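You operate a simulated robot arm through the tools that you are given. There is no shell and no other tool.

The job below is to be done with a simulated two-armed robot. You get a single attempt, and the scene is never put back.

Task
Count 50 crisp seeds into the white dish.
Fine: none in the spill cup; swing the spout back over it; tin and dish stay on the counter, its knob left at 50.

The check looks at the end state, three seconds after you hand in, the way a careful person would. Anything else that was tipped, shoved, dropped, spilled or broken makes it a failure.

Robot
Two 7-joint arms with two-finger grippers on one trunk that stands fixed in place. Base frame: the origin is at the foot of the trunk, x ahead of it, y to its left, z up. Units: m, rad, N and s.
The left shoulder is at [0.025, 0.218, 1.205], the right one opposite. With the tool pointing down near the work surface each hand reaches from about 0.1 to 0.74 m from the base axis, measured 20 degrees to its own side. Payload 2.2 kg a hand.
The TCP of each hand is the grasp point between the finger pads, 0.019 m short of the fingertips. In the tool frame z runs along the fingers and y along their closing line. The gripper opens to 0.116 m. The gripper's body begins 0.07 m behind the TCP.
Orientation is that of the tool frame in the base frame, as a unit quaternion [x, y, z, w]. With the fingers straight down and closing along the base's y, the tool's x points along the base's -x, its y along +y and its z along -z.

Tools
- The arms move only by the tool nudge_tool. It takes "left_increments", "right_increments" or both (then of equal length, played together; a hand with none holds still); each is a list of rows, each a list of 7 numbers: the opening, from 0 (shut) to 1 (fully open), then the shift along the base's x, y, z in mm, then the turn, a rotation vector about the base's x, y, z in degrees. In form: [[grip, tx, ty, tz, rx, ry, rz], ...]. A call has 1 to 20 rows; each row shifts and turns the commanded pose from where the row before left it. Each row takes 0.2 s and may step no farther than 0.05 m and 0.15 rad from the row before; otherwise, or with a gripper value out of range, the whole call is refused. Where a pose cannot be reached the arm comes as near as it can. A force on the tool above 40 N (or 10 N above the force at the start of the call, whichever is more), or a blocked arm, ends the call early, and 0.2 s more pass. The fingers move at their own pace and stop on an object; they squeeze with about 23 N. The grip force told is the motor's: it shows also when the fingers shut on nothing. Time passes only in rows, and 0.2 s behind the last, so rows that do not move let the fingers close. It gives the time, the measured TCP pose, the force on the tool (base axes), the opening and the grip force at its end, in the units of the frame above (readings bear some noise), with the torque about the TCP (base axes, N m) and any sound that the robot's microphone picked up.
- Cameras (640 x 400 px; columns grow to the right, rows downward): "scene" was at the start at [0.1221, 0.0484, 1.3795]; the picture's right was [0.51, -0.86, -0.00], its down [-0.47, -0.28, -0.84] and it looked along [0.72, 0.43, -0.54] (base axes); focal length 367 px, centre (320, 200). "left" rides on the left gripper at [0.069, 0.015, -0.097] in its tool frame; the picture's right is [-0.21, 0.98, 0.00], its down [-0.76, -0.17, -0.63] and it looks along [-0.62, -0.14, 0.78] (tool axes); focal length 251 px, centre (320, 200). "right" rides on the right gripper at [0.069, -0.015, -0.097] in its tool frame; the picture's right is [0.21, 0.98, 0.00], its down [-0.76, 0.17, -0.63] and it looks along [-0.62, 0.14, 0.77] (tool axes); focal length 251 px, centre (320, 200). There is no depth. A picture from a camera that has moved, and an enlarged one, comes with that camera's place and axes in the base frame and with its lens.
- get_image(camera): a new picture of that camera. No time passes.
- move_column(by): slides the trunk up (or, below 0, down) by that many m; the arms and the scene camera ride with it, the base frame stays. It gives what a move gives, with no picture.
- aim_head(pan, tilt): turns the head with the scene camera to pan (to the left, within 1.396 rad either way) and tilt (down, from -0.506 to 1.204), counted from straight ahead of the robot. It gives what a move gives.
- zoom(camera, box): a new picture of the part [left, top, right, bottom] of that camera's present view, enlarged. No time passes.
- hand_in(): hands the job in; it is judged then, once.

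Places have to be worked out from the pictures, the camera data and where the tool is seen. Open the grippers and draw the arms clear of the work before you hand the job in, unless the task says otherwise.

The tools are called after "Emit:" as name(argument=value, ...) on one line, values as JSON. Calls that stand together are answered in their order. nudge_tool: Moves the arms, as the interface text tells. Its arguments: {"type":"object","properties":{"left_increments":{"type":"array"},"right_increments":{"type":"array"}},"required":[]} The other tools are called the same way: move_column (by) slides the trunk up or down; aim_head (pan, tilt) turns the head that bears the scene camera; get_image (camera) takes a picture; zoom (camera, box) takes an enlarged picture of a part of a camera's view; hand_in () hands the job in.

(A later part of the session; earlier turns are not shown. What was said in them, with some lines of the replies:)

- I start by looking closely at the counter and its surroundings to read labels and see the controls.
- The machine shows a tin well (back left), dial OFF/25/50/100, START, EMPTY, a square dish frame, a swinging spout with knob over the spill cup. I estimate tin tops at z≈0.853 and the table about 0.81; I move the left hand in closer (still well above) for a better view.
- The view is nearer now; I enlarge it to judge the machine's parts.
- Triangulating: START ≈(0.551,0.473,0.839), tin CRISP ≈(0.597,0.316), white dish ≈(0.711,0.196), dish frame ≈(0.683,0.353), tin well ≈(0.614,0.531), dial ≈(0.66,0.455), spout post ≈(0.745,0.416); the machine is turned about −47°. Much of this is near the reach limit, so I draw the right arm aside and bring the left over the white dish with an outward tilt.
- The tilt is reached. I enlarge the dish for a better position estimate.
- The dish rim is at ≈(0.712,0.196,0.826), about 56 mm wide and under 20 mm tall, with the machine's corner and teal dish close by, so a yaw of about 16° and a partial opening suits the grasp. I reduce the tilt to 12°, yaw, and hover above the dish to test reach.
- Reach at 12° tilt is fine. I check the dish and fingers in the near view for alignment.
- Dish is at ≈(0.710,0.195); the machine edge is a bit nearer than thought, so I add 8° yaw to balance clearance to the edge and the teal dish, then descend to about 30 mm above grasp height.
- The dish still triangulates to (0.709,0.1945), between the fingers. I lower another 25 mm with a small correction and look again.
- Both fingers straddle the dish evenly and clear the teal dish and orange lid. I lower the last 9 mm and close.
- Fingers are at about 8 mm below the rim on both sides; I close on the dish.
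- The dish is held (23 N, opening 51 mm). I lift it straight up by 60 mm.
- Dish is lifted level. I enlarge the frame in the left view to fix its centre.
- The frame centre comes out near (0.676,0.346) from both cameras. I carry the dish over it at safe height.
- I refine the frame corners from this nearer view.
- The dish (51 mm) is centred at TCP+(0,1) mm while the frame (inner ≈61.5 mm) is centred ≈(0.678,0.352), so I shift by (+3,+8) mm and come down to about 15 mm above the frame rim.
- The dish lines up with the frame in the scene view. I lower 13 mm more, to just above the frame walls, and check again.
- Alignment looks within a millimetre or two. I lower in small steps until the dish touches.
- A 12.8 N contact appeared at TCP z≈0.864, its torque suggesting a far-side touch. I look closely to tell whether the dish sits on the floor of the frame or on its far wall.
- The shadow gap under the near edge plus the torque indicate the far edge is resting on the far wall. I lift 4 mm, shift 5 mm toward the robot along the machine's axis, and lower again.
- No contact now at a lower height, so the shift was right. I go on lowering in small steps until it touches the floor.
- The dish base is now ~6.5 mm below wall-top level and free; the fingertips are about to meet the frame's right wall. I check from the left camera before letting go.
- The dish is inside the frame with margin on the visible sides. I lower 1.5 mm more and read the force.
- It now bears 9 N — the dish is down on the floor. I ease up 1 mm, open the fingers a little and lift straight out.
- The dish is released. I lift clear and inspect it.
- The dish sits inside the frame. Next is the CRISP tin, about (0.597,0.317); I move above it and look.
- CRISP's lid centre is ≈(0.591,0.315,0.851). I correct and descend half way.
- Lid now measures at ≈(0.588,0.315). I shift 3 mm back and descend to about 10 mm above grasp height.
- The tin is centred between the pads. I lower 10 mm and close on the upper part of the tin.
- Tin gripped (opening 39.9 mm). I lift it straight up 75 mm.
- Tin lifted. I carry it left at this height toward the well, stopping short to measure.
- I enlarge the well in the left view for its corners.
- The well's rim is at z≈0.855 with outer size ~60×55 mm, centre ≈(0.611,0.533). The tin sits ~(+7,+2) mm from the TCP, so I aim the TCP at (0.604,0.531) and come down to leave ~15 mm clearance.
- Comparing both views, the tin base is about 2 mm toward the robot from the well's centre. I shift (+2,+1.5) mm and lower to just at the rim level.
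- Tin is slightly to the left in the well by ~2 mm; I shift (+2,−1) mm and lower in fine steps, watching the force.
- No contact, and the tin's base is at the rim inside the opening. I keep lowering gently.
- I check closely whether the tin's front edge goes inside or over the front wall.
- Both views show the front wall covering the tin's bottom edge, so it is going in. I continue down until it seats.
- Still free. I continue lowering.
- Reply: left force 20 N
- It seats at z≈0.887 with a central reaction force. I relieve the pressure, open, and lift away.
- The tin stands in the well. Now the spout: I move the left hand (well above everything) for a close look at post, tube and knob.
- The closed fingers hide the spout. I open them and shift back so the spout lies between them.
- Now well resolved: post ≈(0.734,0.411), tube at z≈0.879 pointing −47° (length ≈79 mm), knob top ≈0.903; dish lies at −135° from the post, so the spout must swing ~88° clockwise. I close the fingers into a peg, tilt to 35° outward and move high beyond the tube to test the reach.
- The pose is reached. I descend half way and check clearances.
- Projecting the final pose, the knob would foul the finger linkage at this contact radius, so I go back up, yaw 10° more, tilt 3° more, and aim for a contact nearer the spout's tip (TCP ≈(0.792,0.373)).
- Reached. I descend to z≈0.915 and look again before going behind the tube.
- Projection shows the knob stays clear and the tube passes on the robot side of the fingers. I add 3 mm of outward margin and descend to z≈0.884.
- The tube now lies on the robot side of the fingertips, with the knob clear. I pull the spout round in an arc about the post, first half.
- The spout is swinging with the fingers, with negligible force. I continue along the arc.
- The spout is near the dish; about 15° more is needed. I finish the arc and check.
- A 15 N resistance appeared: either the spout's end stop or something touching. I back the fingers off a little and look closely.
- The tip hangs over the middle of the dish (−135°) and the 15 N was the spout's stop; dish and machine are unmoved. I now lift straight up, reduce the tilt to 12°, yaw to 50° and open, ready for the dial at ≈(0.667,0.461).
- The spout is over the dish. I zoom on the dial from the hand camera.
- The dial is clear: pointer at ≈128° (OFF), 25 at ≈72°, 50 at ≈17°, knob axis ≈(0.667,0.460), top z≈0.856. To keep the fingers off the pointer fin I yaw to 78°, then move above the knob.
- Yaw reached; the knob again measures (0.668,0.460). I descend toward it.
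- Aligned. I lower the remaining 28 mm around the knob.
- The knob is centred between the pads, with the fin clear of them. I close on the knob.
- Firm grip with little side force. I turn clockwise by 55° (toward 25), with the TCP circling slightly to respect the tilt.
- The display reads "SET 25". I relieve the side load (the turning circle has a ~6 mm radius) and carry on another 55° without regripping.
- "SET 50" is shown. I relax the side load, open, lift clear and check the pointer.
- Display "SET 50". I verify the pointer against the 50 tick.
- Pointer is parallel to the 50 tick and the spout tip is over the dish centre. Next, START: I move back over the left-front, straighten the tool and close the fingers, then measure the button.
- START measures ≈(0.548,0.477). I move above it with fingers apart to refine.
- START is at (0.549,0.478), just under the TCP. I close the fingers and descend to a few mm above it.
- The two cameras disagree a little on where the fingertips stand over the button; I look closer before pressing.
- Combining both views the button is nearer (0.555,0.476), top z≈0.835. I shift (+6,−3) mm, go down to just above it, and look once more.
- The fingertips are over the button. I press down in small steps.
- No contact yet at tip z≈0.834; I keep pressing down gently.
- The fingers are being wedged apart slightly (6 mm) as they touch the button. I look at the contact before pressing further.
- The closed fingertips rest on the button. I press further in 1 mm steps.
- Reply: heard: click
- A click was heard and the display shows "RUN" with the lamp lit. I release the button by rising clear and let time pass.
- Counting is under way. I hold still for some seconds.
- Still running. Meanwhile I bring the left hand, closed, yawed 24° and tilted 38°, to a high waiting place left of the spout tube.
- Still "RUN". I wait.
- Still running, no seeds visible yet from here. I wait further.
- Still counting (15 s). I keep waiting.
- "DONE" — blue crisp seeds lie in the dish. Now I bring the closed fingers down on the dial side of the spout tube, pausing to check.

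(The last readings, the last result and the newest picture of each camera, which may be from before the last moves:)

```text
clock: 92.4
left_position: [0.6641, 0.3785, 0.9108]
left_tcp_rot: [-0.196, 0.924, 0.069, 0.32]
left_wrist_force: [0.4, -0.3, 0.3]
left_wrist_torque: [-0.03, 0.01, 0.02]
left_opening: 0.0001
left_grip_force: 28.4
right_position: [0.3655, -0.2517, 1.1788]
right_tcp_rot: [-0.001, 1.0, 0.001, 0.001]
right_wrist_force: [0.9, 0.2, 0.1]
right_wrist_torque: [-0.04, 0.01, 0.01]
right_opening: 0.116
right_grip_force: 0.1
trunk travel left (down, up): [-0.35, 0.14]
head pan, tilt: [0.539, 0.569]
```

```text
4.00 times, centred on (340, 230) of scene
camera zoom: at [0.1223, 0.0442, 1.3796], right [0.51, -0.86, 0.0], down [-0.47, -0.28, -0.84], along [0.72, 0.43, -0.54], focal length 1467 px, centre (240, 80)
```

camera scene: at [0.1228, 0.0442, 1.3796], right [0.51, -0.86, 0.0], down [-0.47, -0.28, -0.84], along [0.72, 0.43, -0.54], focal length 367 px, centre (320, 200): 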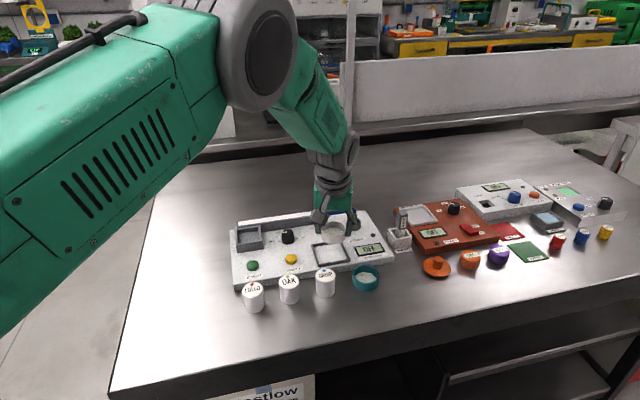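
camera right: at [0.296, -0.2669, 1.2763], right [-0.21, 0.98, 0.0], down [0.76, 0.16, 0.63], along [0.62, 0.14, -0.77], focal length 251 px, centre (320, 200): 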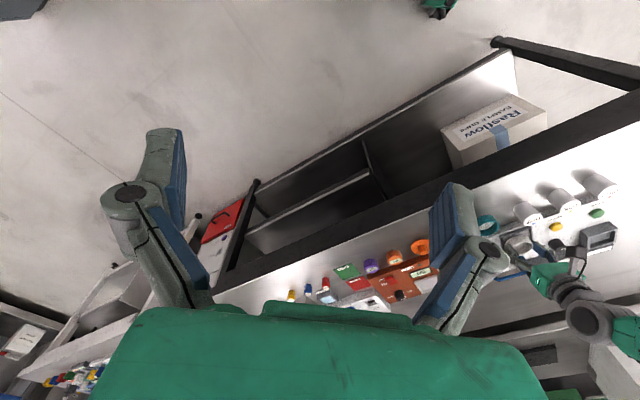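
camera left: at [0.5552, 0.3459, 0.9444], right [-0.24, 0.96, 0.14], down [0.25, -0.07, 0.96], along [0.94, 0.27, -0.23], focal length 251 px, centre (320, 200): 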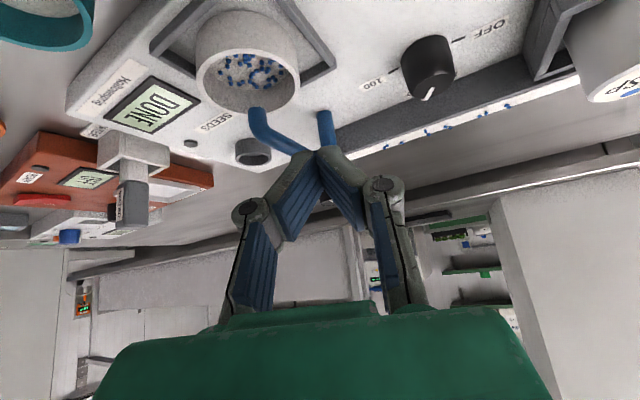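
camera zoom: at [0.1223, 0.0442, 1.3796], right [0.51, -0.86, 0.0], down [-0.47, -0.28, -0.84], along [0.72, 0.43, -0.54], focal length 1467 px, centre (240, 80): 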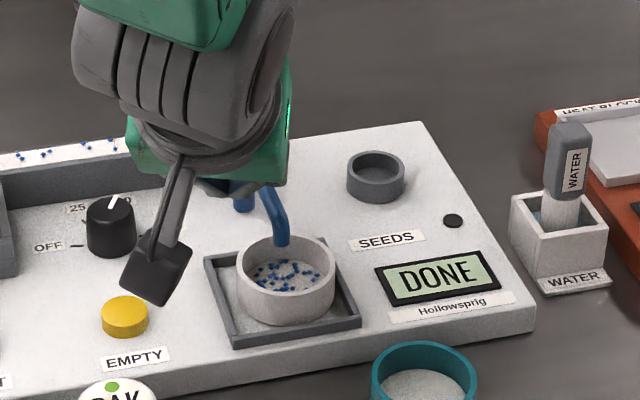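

Clearance to the tube is about 9 mm on the far side of the fingers. I descend the last 27 mm.

Emit:
nudge_tool(left_increments=[[0, -1, 1, -9, 0, 0, 0], [0, 0, 0, -9, 0, 0, 0], [0, 0, 0, -8, 0, 0, 0], [0, 0, 0, 0, 0, 0, 0]])

Emit:
get_image(camera="left")

Emit:
zoom(camera="scene", box=[260, 180, 420, 280])

```text
clock: 93.4
left_position: [0.6634, 0.3802, 0.8861]
left_tcp_rot: [-0.196, 0.924, 0.069, 0.32]
left_wrist_force: [-0.3, -1.1, 0.3]
left_wrist_torque: [0.03, 0.01, 0.02]
left_opening: 0.0
left_grip_force: 28.2
right_position: [0.3661, -0.2518, 1.1796]
right_tcp_rot: [0.0, 1.0, 0.001, 0.0]
right_wrist_force: [-1.1, 0.4, 0.3]
right_wrist_torque: [0.02, -0.01, 0.04]
right_opening: 0.116
right_grip_force: 0.1
trunk travel left (down, up): [-0.35, 0.14]
head pan, tilt: [0.539, 0.569]
```

```text
taken
camera left: at [0.5545, 0.3467, 0.9184], right [-0.24, 0.96, 0.14], down [0.25, -0.07, 0.96], along [0.94, 0.27, -0.23], focal length 251 px, centre (320, 200)
```

left: 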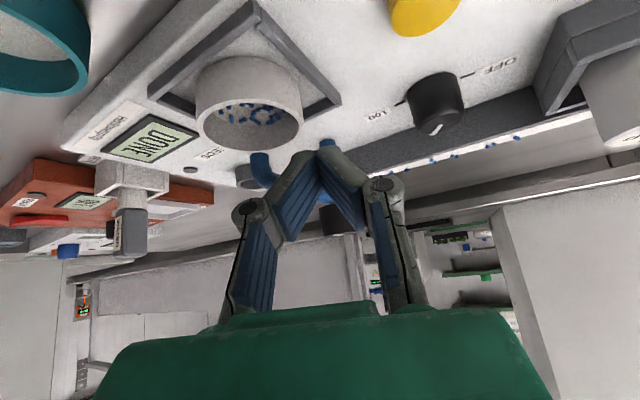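

```text
4.00 times, centred on (340, 230) of scene
camera zoom: at [0.1224, 0.0442, 1.3796], right [0.51, -0.86, 0.0], down [-0.47, -0.28, -0.84], along [0.72, 0.43, -0.54], focal length 1467 px, centre (240, 80)
```

zoom: 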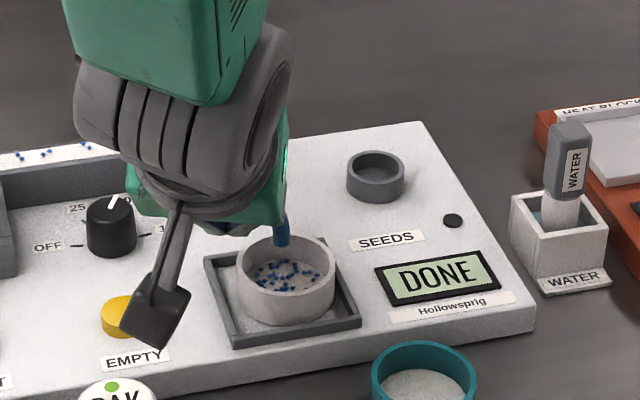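

The fingers are on the dial side of the tube. I push the spout back counter-clockwise along the arc, first part.

Emit:
nudge_tool(left_increments=[[0, 4.6, -8.8, 0, 0, 0, 0], [0, 5.8, -8.1, 0, 0, 0, 0], [0, 6.9, -7.2, 0, 0, 0, 0], [0, 7.8, -6.2, 0, 0, 0, 0], [0, 8.5, -5.1, 0, 0, 0, 0], [0, 0, 0, 0, 0, 0, 0]])

Emit:
get_image(camera="left")

Emit:
zoom(camera="scene", box=[260, 180, 420, 280])

```text
clock: 94.8
left_position: [0.6978, 0.3442, 0.8852]
left_tcp_rot: [-0.196, 0.924, 0.069, 0.32]
left_wrist_force: [-0.6, -0.1, -0.8]
left_wrist_torque: [0.01, 0.0, 0.0]
left_opening: 0.0002
left_grip_force: 27.9
right_position: [0.3652, -0.252, 1.1798]
right_tcp_rot: [0.0, 1.0, 0.001, 0.001]
right_wrist_force: [0.6, -0.2, 0.0]
right_wrist_torque: [0.0, 0.01, 0.0]
right_opening: 0.1163
right_grip_force: 0.1
trunk travel left (down, up): [-0.35, 0.14]
head pan, tilt: [0.539, 0.569]
```

```text
taken
camera left: at [0.5882, 0.3114, 0.9185], right [-0.24, 0.96, 0.14], down [0.25, -0.07, 0.96], along [0.94, 0.27, -0.23], focal length 251 px, centre (320, 200)
```

left: 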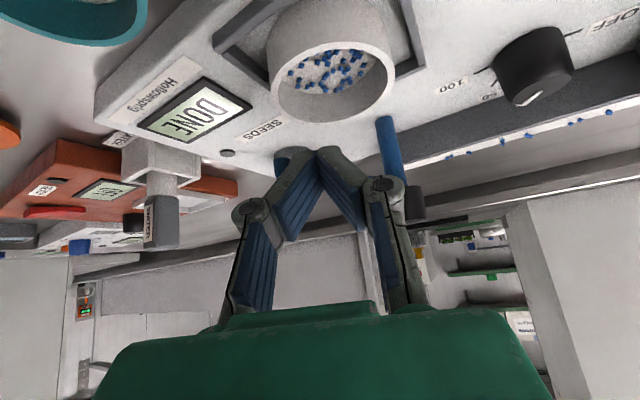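

```text
4.00 times, centred on (340, 230) of scene
camera zoom: at [0.1225, 0.0437, 1.3796], right [0.51, -0.86, 0.0], down [-0.47, -0.28, -0.84], along [0.72, 0.43, -0.54], focal length 1467 px, centre (240, 80)
```

zoom: 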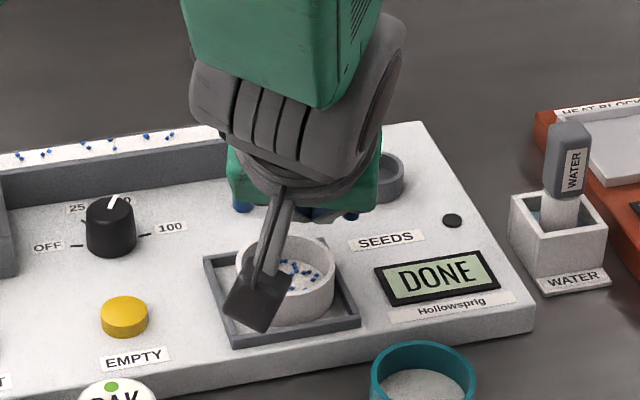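

The spout has left the dish; I continue the push.

Emit:
nudge_tool(left_increments=[[0, 9.2, -3.8, 0, 0, 0, 0], [0, 9.7, -2.5, 0, 0, 0, 0], [0, 9.9, -1.1, 0, 0, 0, 0], [0, 9.9, 0.2, 0, 0, 0, 0], [0, 0, 0, 0, 0, 0, 0]])

Emit:
get_image(camera="left")

Emit:
zoom(camera="scene", box=[260, 160, 420, 280])

```text
clock: 96.0
left_position: [0.736, 0.3385, 0.8848]
left_tcp_rot: [-0.196, 0.925, 0.069, 0.319]
left_wrist_force: [-0.1, -0.5, 0.5]
left_wrist_torque: [-0.01, -0.04, 0.0]
left_opening: 0.0002
left_grip_force: 28.5
right_position: [0.3665, -0.2525, 1.1789]
right_tcp_rot: [0.0, 1.0, 0.002, 0.001]
right_wrist_force: [-0.8, 0.3, -0.2]
right_wrist_torque: [0.01, 0.0, -0.02]
right_opening: 0.1159
right_grip_force: 0.1
trunk travel left (down, up): [-0.35, 0.14]
head pan, tilt: [0.539, 0.569]
```

```text
taken
camera left: at [0.6267, 0.3043, 0.9184], right [-0.24, 0.96, 0.14], down [0.26, -0.07, 0.96], along [0.94, 0.27, -0.23], focal length 251 px, centre (320, 200)
```

left: 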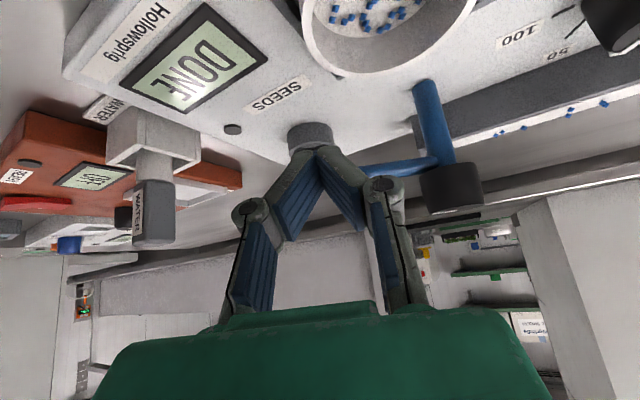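

```text
3.33 times, centred on (340, 220) of scene
camera zoom: at [0.1226, 0.0438, 1.3796], right [0.51, -0.86, 0.0], down [-0.47, -0.28, -0.84], along [0.72, 0.43, -0.54], focal length 1222 px, centre (253, 133)
```

zoom: 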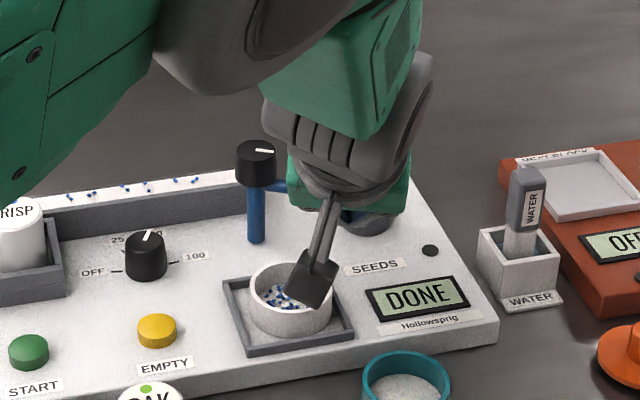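

About 20° remain. I push two more steps and check.

Emit:
nudge_tool(left_increments=[[0, 9.9, 1.7, 0, 0, 0, 0], [0, 6, 1.9, 0, 0, 0, 0], [0, 0, 0, 0, 0, 0, 0]])

Emit:
get_image(camera="left")

Emit:
zoom(camera="scene", box=[290, 185, 410, 275])

```text
clock: 96.8
left_position: [0.7521, 0.3412, 0.8856]
left_tcp_rot: [-0.196, 0.924, 0.069, 0.32]
left_wrist_force: [0.3, 0.2, -0.2]
left_wrist_torque: [0.0, -0.02, -0.02]
left_opening: 0.0
left_grip_force: 29.0
right_position: [0.367, -0.2512, 1.1779]
right_tcp_rot: [0.001, 1.0, 0.001, 0.002]
right_wrist_force: [1.2, -0.5, -0.8]
right_wrist_torque: [-0.02, -0.01, 0.0]
right_opening: 0.1161
right_grip_force: 0.1
trunk travel left (down, up): [-0.35, 0.14]
head pan, tilt: [0.539, 0.569]
```

```text
taken
camera left: at [0.6429, 0.3078, 0.9187], right [-0.24, 0.96, 0.14], down [0.25, -0.07, 0.96], along [0.94, 0.27, -0.23], focal length 251 px, centre (320, 200)
```

left: 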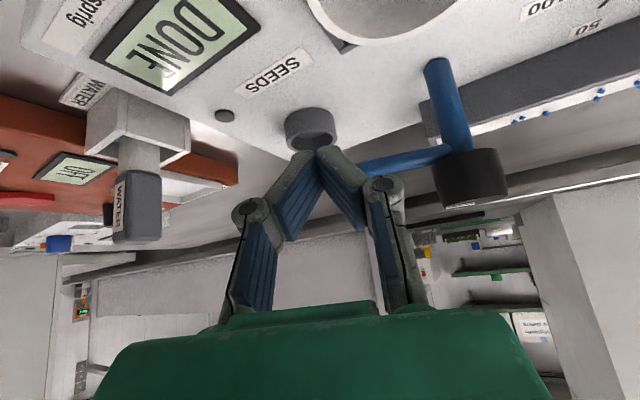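

```text
4.44 times, centred on (350, 230) of scene
camera zoom: at [0.1227, 0.0438, 1.3796], right [0.51, -0.86, 0.0], down [-0.47, -0.28, -0.84], along [0.72, 0.43, -0.54], focal length 1630 px, centre (187, 67)
```

zoom: 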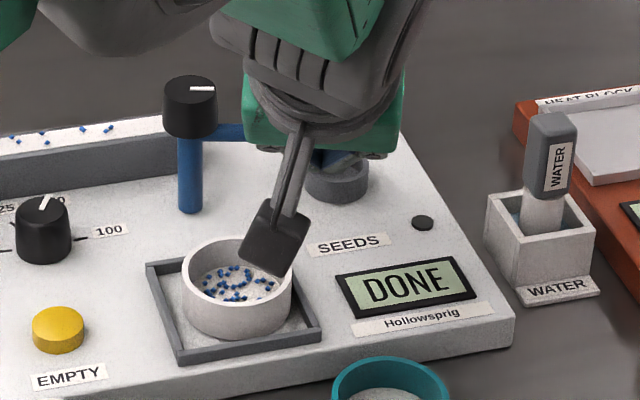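

The tube is at roughly −65°; I continue with another ~8° and check again.

Emit:
nudge_tool(left_increments=[[0, 5, 1.9, 0, 0, 0, 0], [0, 4, 1.9, 0, 0, 0, 0], [0, 0, 0, 0, 0, 0, 0]])

Emit:
get_image(camera="left")

Emit:
zoom(camera="scene", box=[290, 185, 410, 275])

```text
clock: 97.6
left_position: [0.7606, 0.3439, 0.8851]
left_tcp_rot: [-0.197, 0.924, 0.07, 0.32]
left_wrist_force: [-0.4, -0.4, 0.0]
left_wrist_torque: [-0.03, -0.01, 0.06]
left_opening: 0.0002
left_grip_force: 28.2
right_position: [0.3661, -0.2516, 1.1792]
right_tcp_rot: [0.0, 1.0, 0.0, 0.001]
right_wrist_force: [-0.2, 0.2, -0.2]
right_wrist_torque: [0.0, 0.0, 0.0]
right_opening: 0.1158
right_grip_force: 0.0
trunk travel left (down, up): [-0.35, 0.14]
head pan, tilt: [0.539, 0.569]
```

```text
taken
camera left: at [0.6518, 0.3115, 0.9184], right [-0.24, 0.96, 0.14], down [0.25, -0.07, 0.96], along [0.94, 0.27, -0.23], focal length 251 px, centre (320, 200)
```

left: 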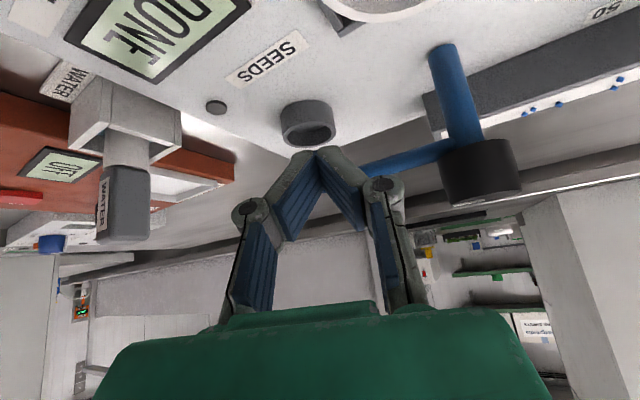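

```text
4.44 times, centred on (350, 230) of scene
camera zoom: at [0.1228, 0.0438, 1.3796], right [0.51, -0.86, 0.0], down [-0.47, -0.28, -0.84], along [0.72, 0.43, -0.54], focal length 1630 px, centre (187, 67)
```

zoom: 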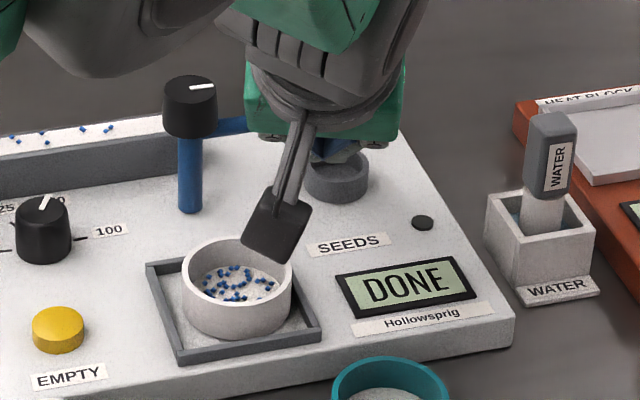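

The knob's pointer is nearly as at the start. I take the same enlarged view as in the beginning to compare.

Emit:
zoom(camera="scene", box=[300, 195, 420, 270])

Emit:
zoom(camera="scene", box=[315, 195, 355, 225])

```text
5.33 times, centred on (360, 232) of scene
camera zoom: at [0.1228, 0.0438, 1.3796], right [0.51, -0.86, 0.0], down [-0.47, -0.28, -0.84], along [0.72, 0.43, -0.54], focal length 1956 px, centre (107, 27)
```

zoom: 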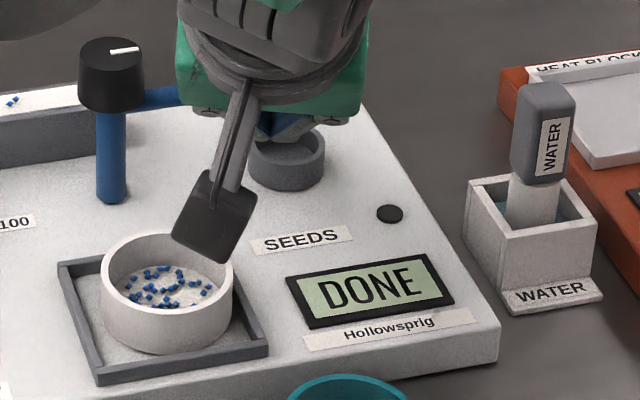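

```text
13.33 times, centred on (335, 210) of scene
camera zoom: at [0.1228, 0.0438, 1.3796], right [0.51, -0.86, 0.0], down [-0.47, -0.28, -0.84], along [0.72, 0.43, -0.54], focal length 4890 px, centre (120, 67)
```

zoom: 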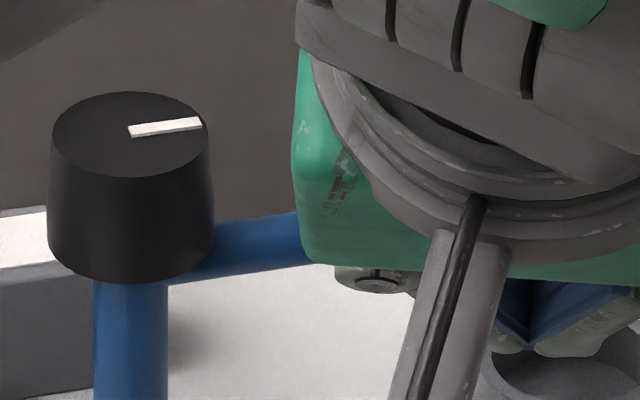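

The spout angle now matches the start to within a couple of degrees. I back the fingers off, rise clear and check that the tip is over the cup.

Emit:
nudge_tool(left_increments=[[0, -5, -5, 0, 0, 0, 0], [0, -5, -5, 5, 0, 0, 0], [0, 0, 0, 20, 0, 0, 0], [0, 0, 0, 30, 0, 0, 0], [0, -20, 0, 30, 0, 0, 0], [0, -40, 10, 10, 0, 0, 0], [0, -45, 10, 0, 0, 0, 0], [0, 0, 0, 0, 0, 0, 0]])

Emit:
get_image(camera="left")

Emit:
zoom(camera="scene", box=[300, 195, 420, 270])

```text
clock: 99.4
left_position: [0.6479, 0.355, 0.9795]
left_tcp_rot: [-0.195, 0.925, 0.069, 0.319]
left_wrist_force: [0.0, -0.1, 0.2]
left_wrist_torque: [0.0, 0.01, 0.01]
left_opening: 0.0001
left_grip_force: 28.3
right_position: [0.3669, -0.2508, 1.1786]
right_tcp_rot: [0.001, 1.0, 0.001, 0.001]
right_wrist_force: [-0.2, 0.3, -0.5]
right_wrist_torque: [0.0, 0.01, -0.01]
right_opening: 0.116
right_grip_force: 0.1
trunk travel left (down, up): [-0.35, 0.14]
head pan, tilt: [0.539, 0.569]
```

```text
taken
camera left: at [0.5376, 0.3213, 1.0132], right [-0.24, 0.96, 0.14], down [0.26, -0.07, 0.96], along [0.94, 0.27, -0.23], focal length 251 px, centre (320, 200)
```

left: 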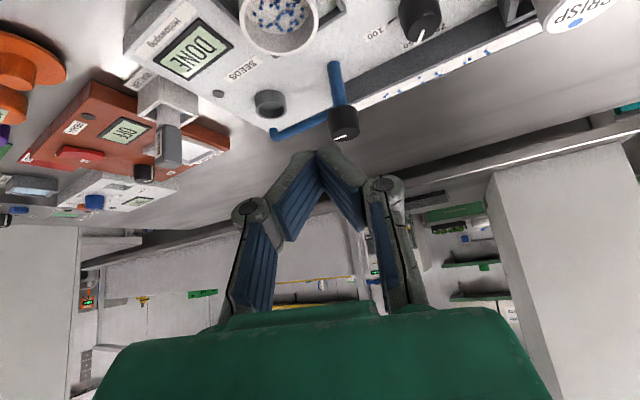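

```text
5.33 times, centred on (360, 232) of scene
camera zoom: at [0.1229, 0.0446, 1.3795], right [0.51, -0.86, 0.0], down [-0.47, -0.28, -0.84], along [0.72, 0.43, -0.54], focal length 1956 px, centre (107, 27)
```

zoom: 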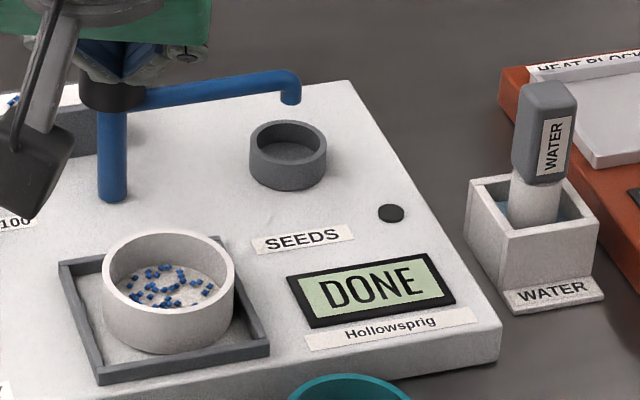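

The spout's tip sits over the empty spill cup exactly as at the start; 50 seeds' run is DONE. I retract the left arm up and back, straighten it and open the gripper.

Emit:
nudge_tool(left_increments=[[0, -20, 10, 25, -3.09, 6.95, 0], [0, -20, 10, 25, -3.09, 6.95, 0], [0.2, -20, 10, 25, -3.09, 6.95, 0], [0.4, -20, 10, 25, -3.09, 6.95, 0], [0.6, -20, 10, 25, -3.09, 6.95, 0], [0.8, -25, 10, 25, 0, 0, -8], [1, -25, 10, 20, 0, 0, -8], [1, -25, 10, 10, 0, 0, -8], [1, -25, 10, 0, 0, 0, 0], [1, 0, 0, 0, 0, 0, 0], [1, 0, 0, 0, 0, 0, 0]])

Emit:
get_image(camera="scene")

Emit:
zoom(camera="scene", box=[220, 190, 400, 300])

Emit:
zoom(camera="scene", box=[300, 195, 420, 270])

Emit:
zoom(camera="scene", box=[315, 232, 350, 265])

```text
clock: 101.8
left_position: [0.4464, 0.445, 1.1598]
left_tcp_rot: [0.001, 1.0, 0.001, 0.002]
left_wrist_force: [0.3, 0.5, -0.3]
left_wrist_torque: [-0.03, 0.0, 0.01]
left_opening: 0.1159
left_grip_force: 0.0
right_position: [0.3663, -0.25, 1.1801]
right_tcp_rot: [-0.001, 1.0, 0.0, 0.001]
right_wrist_force: [-0.5, -0.5, -0.2]
right_wrist_torque: [0.0, 0.01, 0.0]
right_opening: 0.116
right_grip_force: 0.0
trunk travel left (down, up): [-0.35, 0.14]
head pan, tilt: [0.539, 0.569]
```

```text
taken
camera scene: at [0.1214, 0.0453, 1.3796], right [0.51, -0.86, 0.0], down [-0.47, -0.28, -0.84], along [0.72, 0.43, -0.54], focal length 367 px, centre (320, 200)
```

scene: 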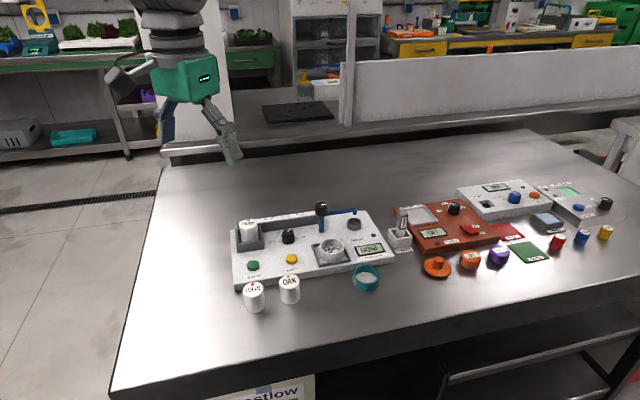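

```text
3.56 times, centred on (310, 245) of scene
camera zoom: at [0.1214, 0.0453, 1.3796], right [0.51, -0.86, 0.0], down [-0.47, -0.28, -0.84], along [0.72, 0.43, -0.54], focal length 1304 px, centre (356, 40)
```

zoom: 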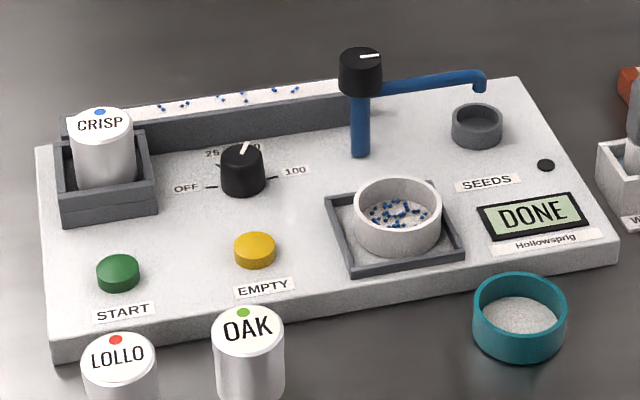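

```text
5.33 times, centred on (360, 232) of scene
camera zoom: at [0.1214, 0.0453, 1.3796], right [0.51, -0.86, 0.0], down [-0.47, -0.28, -0.84], along [0.72, 0.43, -0.54], focal length 1956 px, centre (107, 27)
```

zoom: 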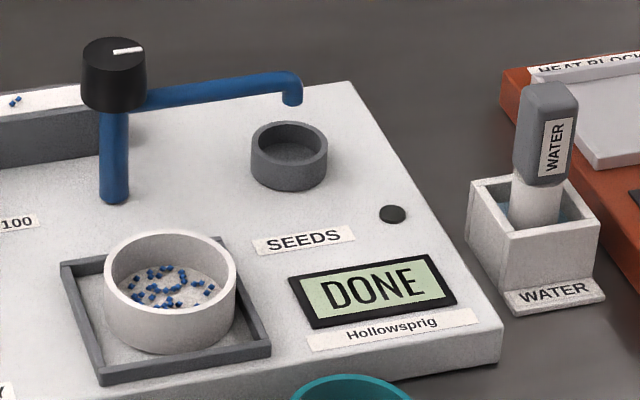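

```text
12.12 times, centred on (332, 248) of scene
camera zoom: at [0.1214, 0.0453, 1.3796], right [0.51, -0.86, 0.0], down [-0.47, -0.28, -0.84], along [0.72, 0.43, -0.54], focal length 4445 px, centre (168, -388)
```

zoom: 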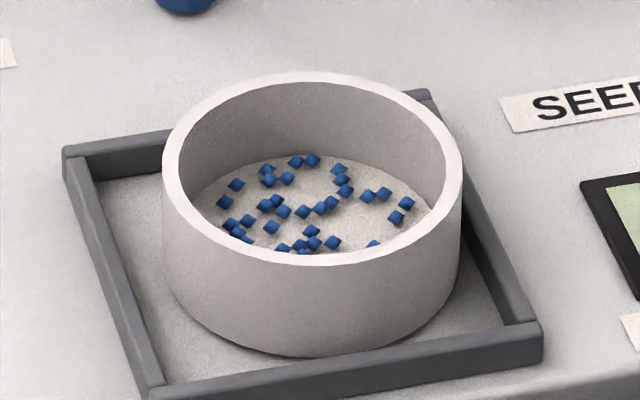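

Everything is in its end state: CRISP tin in the well, white dish with the seeds in the frame, dial on 50, spout back over the empty cup, hands open and clear. I hand in.

Emit:
hand_in()

```text
The job is handed in.
```

The counter finished its run: it was set to 50 and shows DONE, and the blue crisp seeds are in the white dish. I didn't count them one by one; the 50 comes from the machine.

How I left things when I handed in:
- **Spout and spill cup:** the spout is back over the spill cup, at the same angle as at the start, and the cup is empty.
- **Tin and dish:** the CRISP tin is still in its well and the white dish is in its frame on the counter.
- **Knob:** it is left at 50, and the display read SET 50 before the run.
- **Arms:** both grippers are open and drawn clear of the work.

- **Leftover seeds:** some blue seeds are still on the white strip along the back of the counter. I didn't press EMPTY, since that might have sent them into the spill cup.
- **Dish caught the frame:** while I was setting the dish down, it rested on the frame's far wall. I lifted it and placed it again, and it now sits inside the frame. I saw nothing tipped or spilled.
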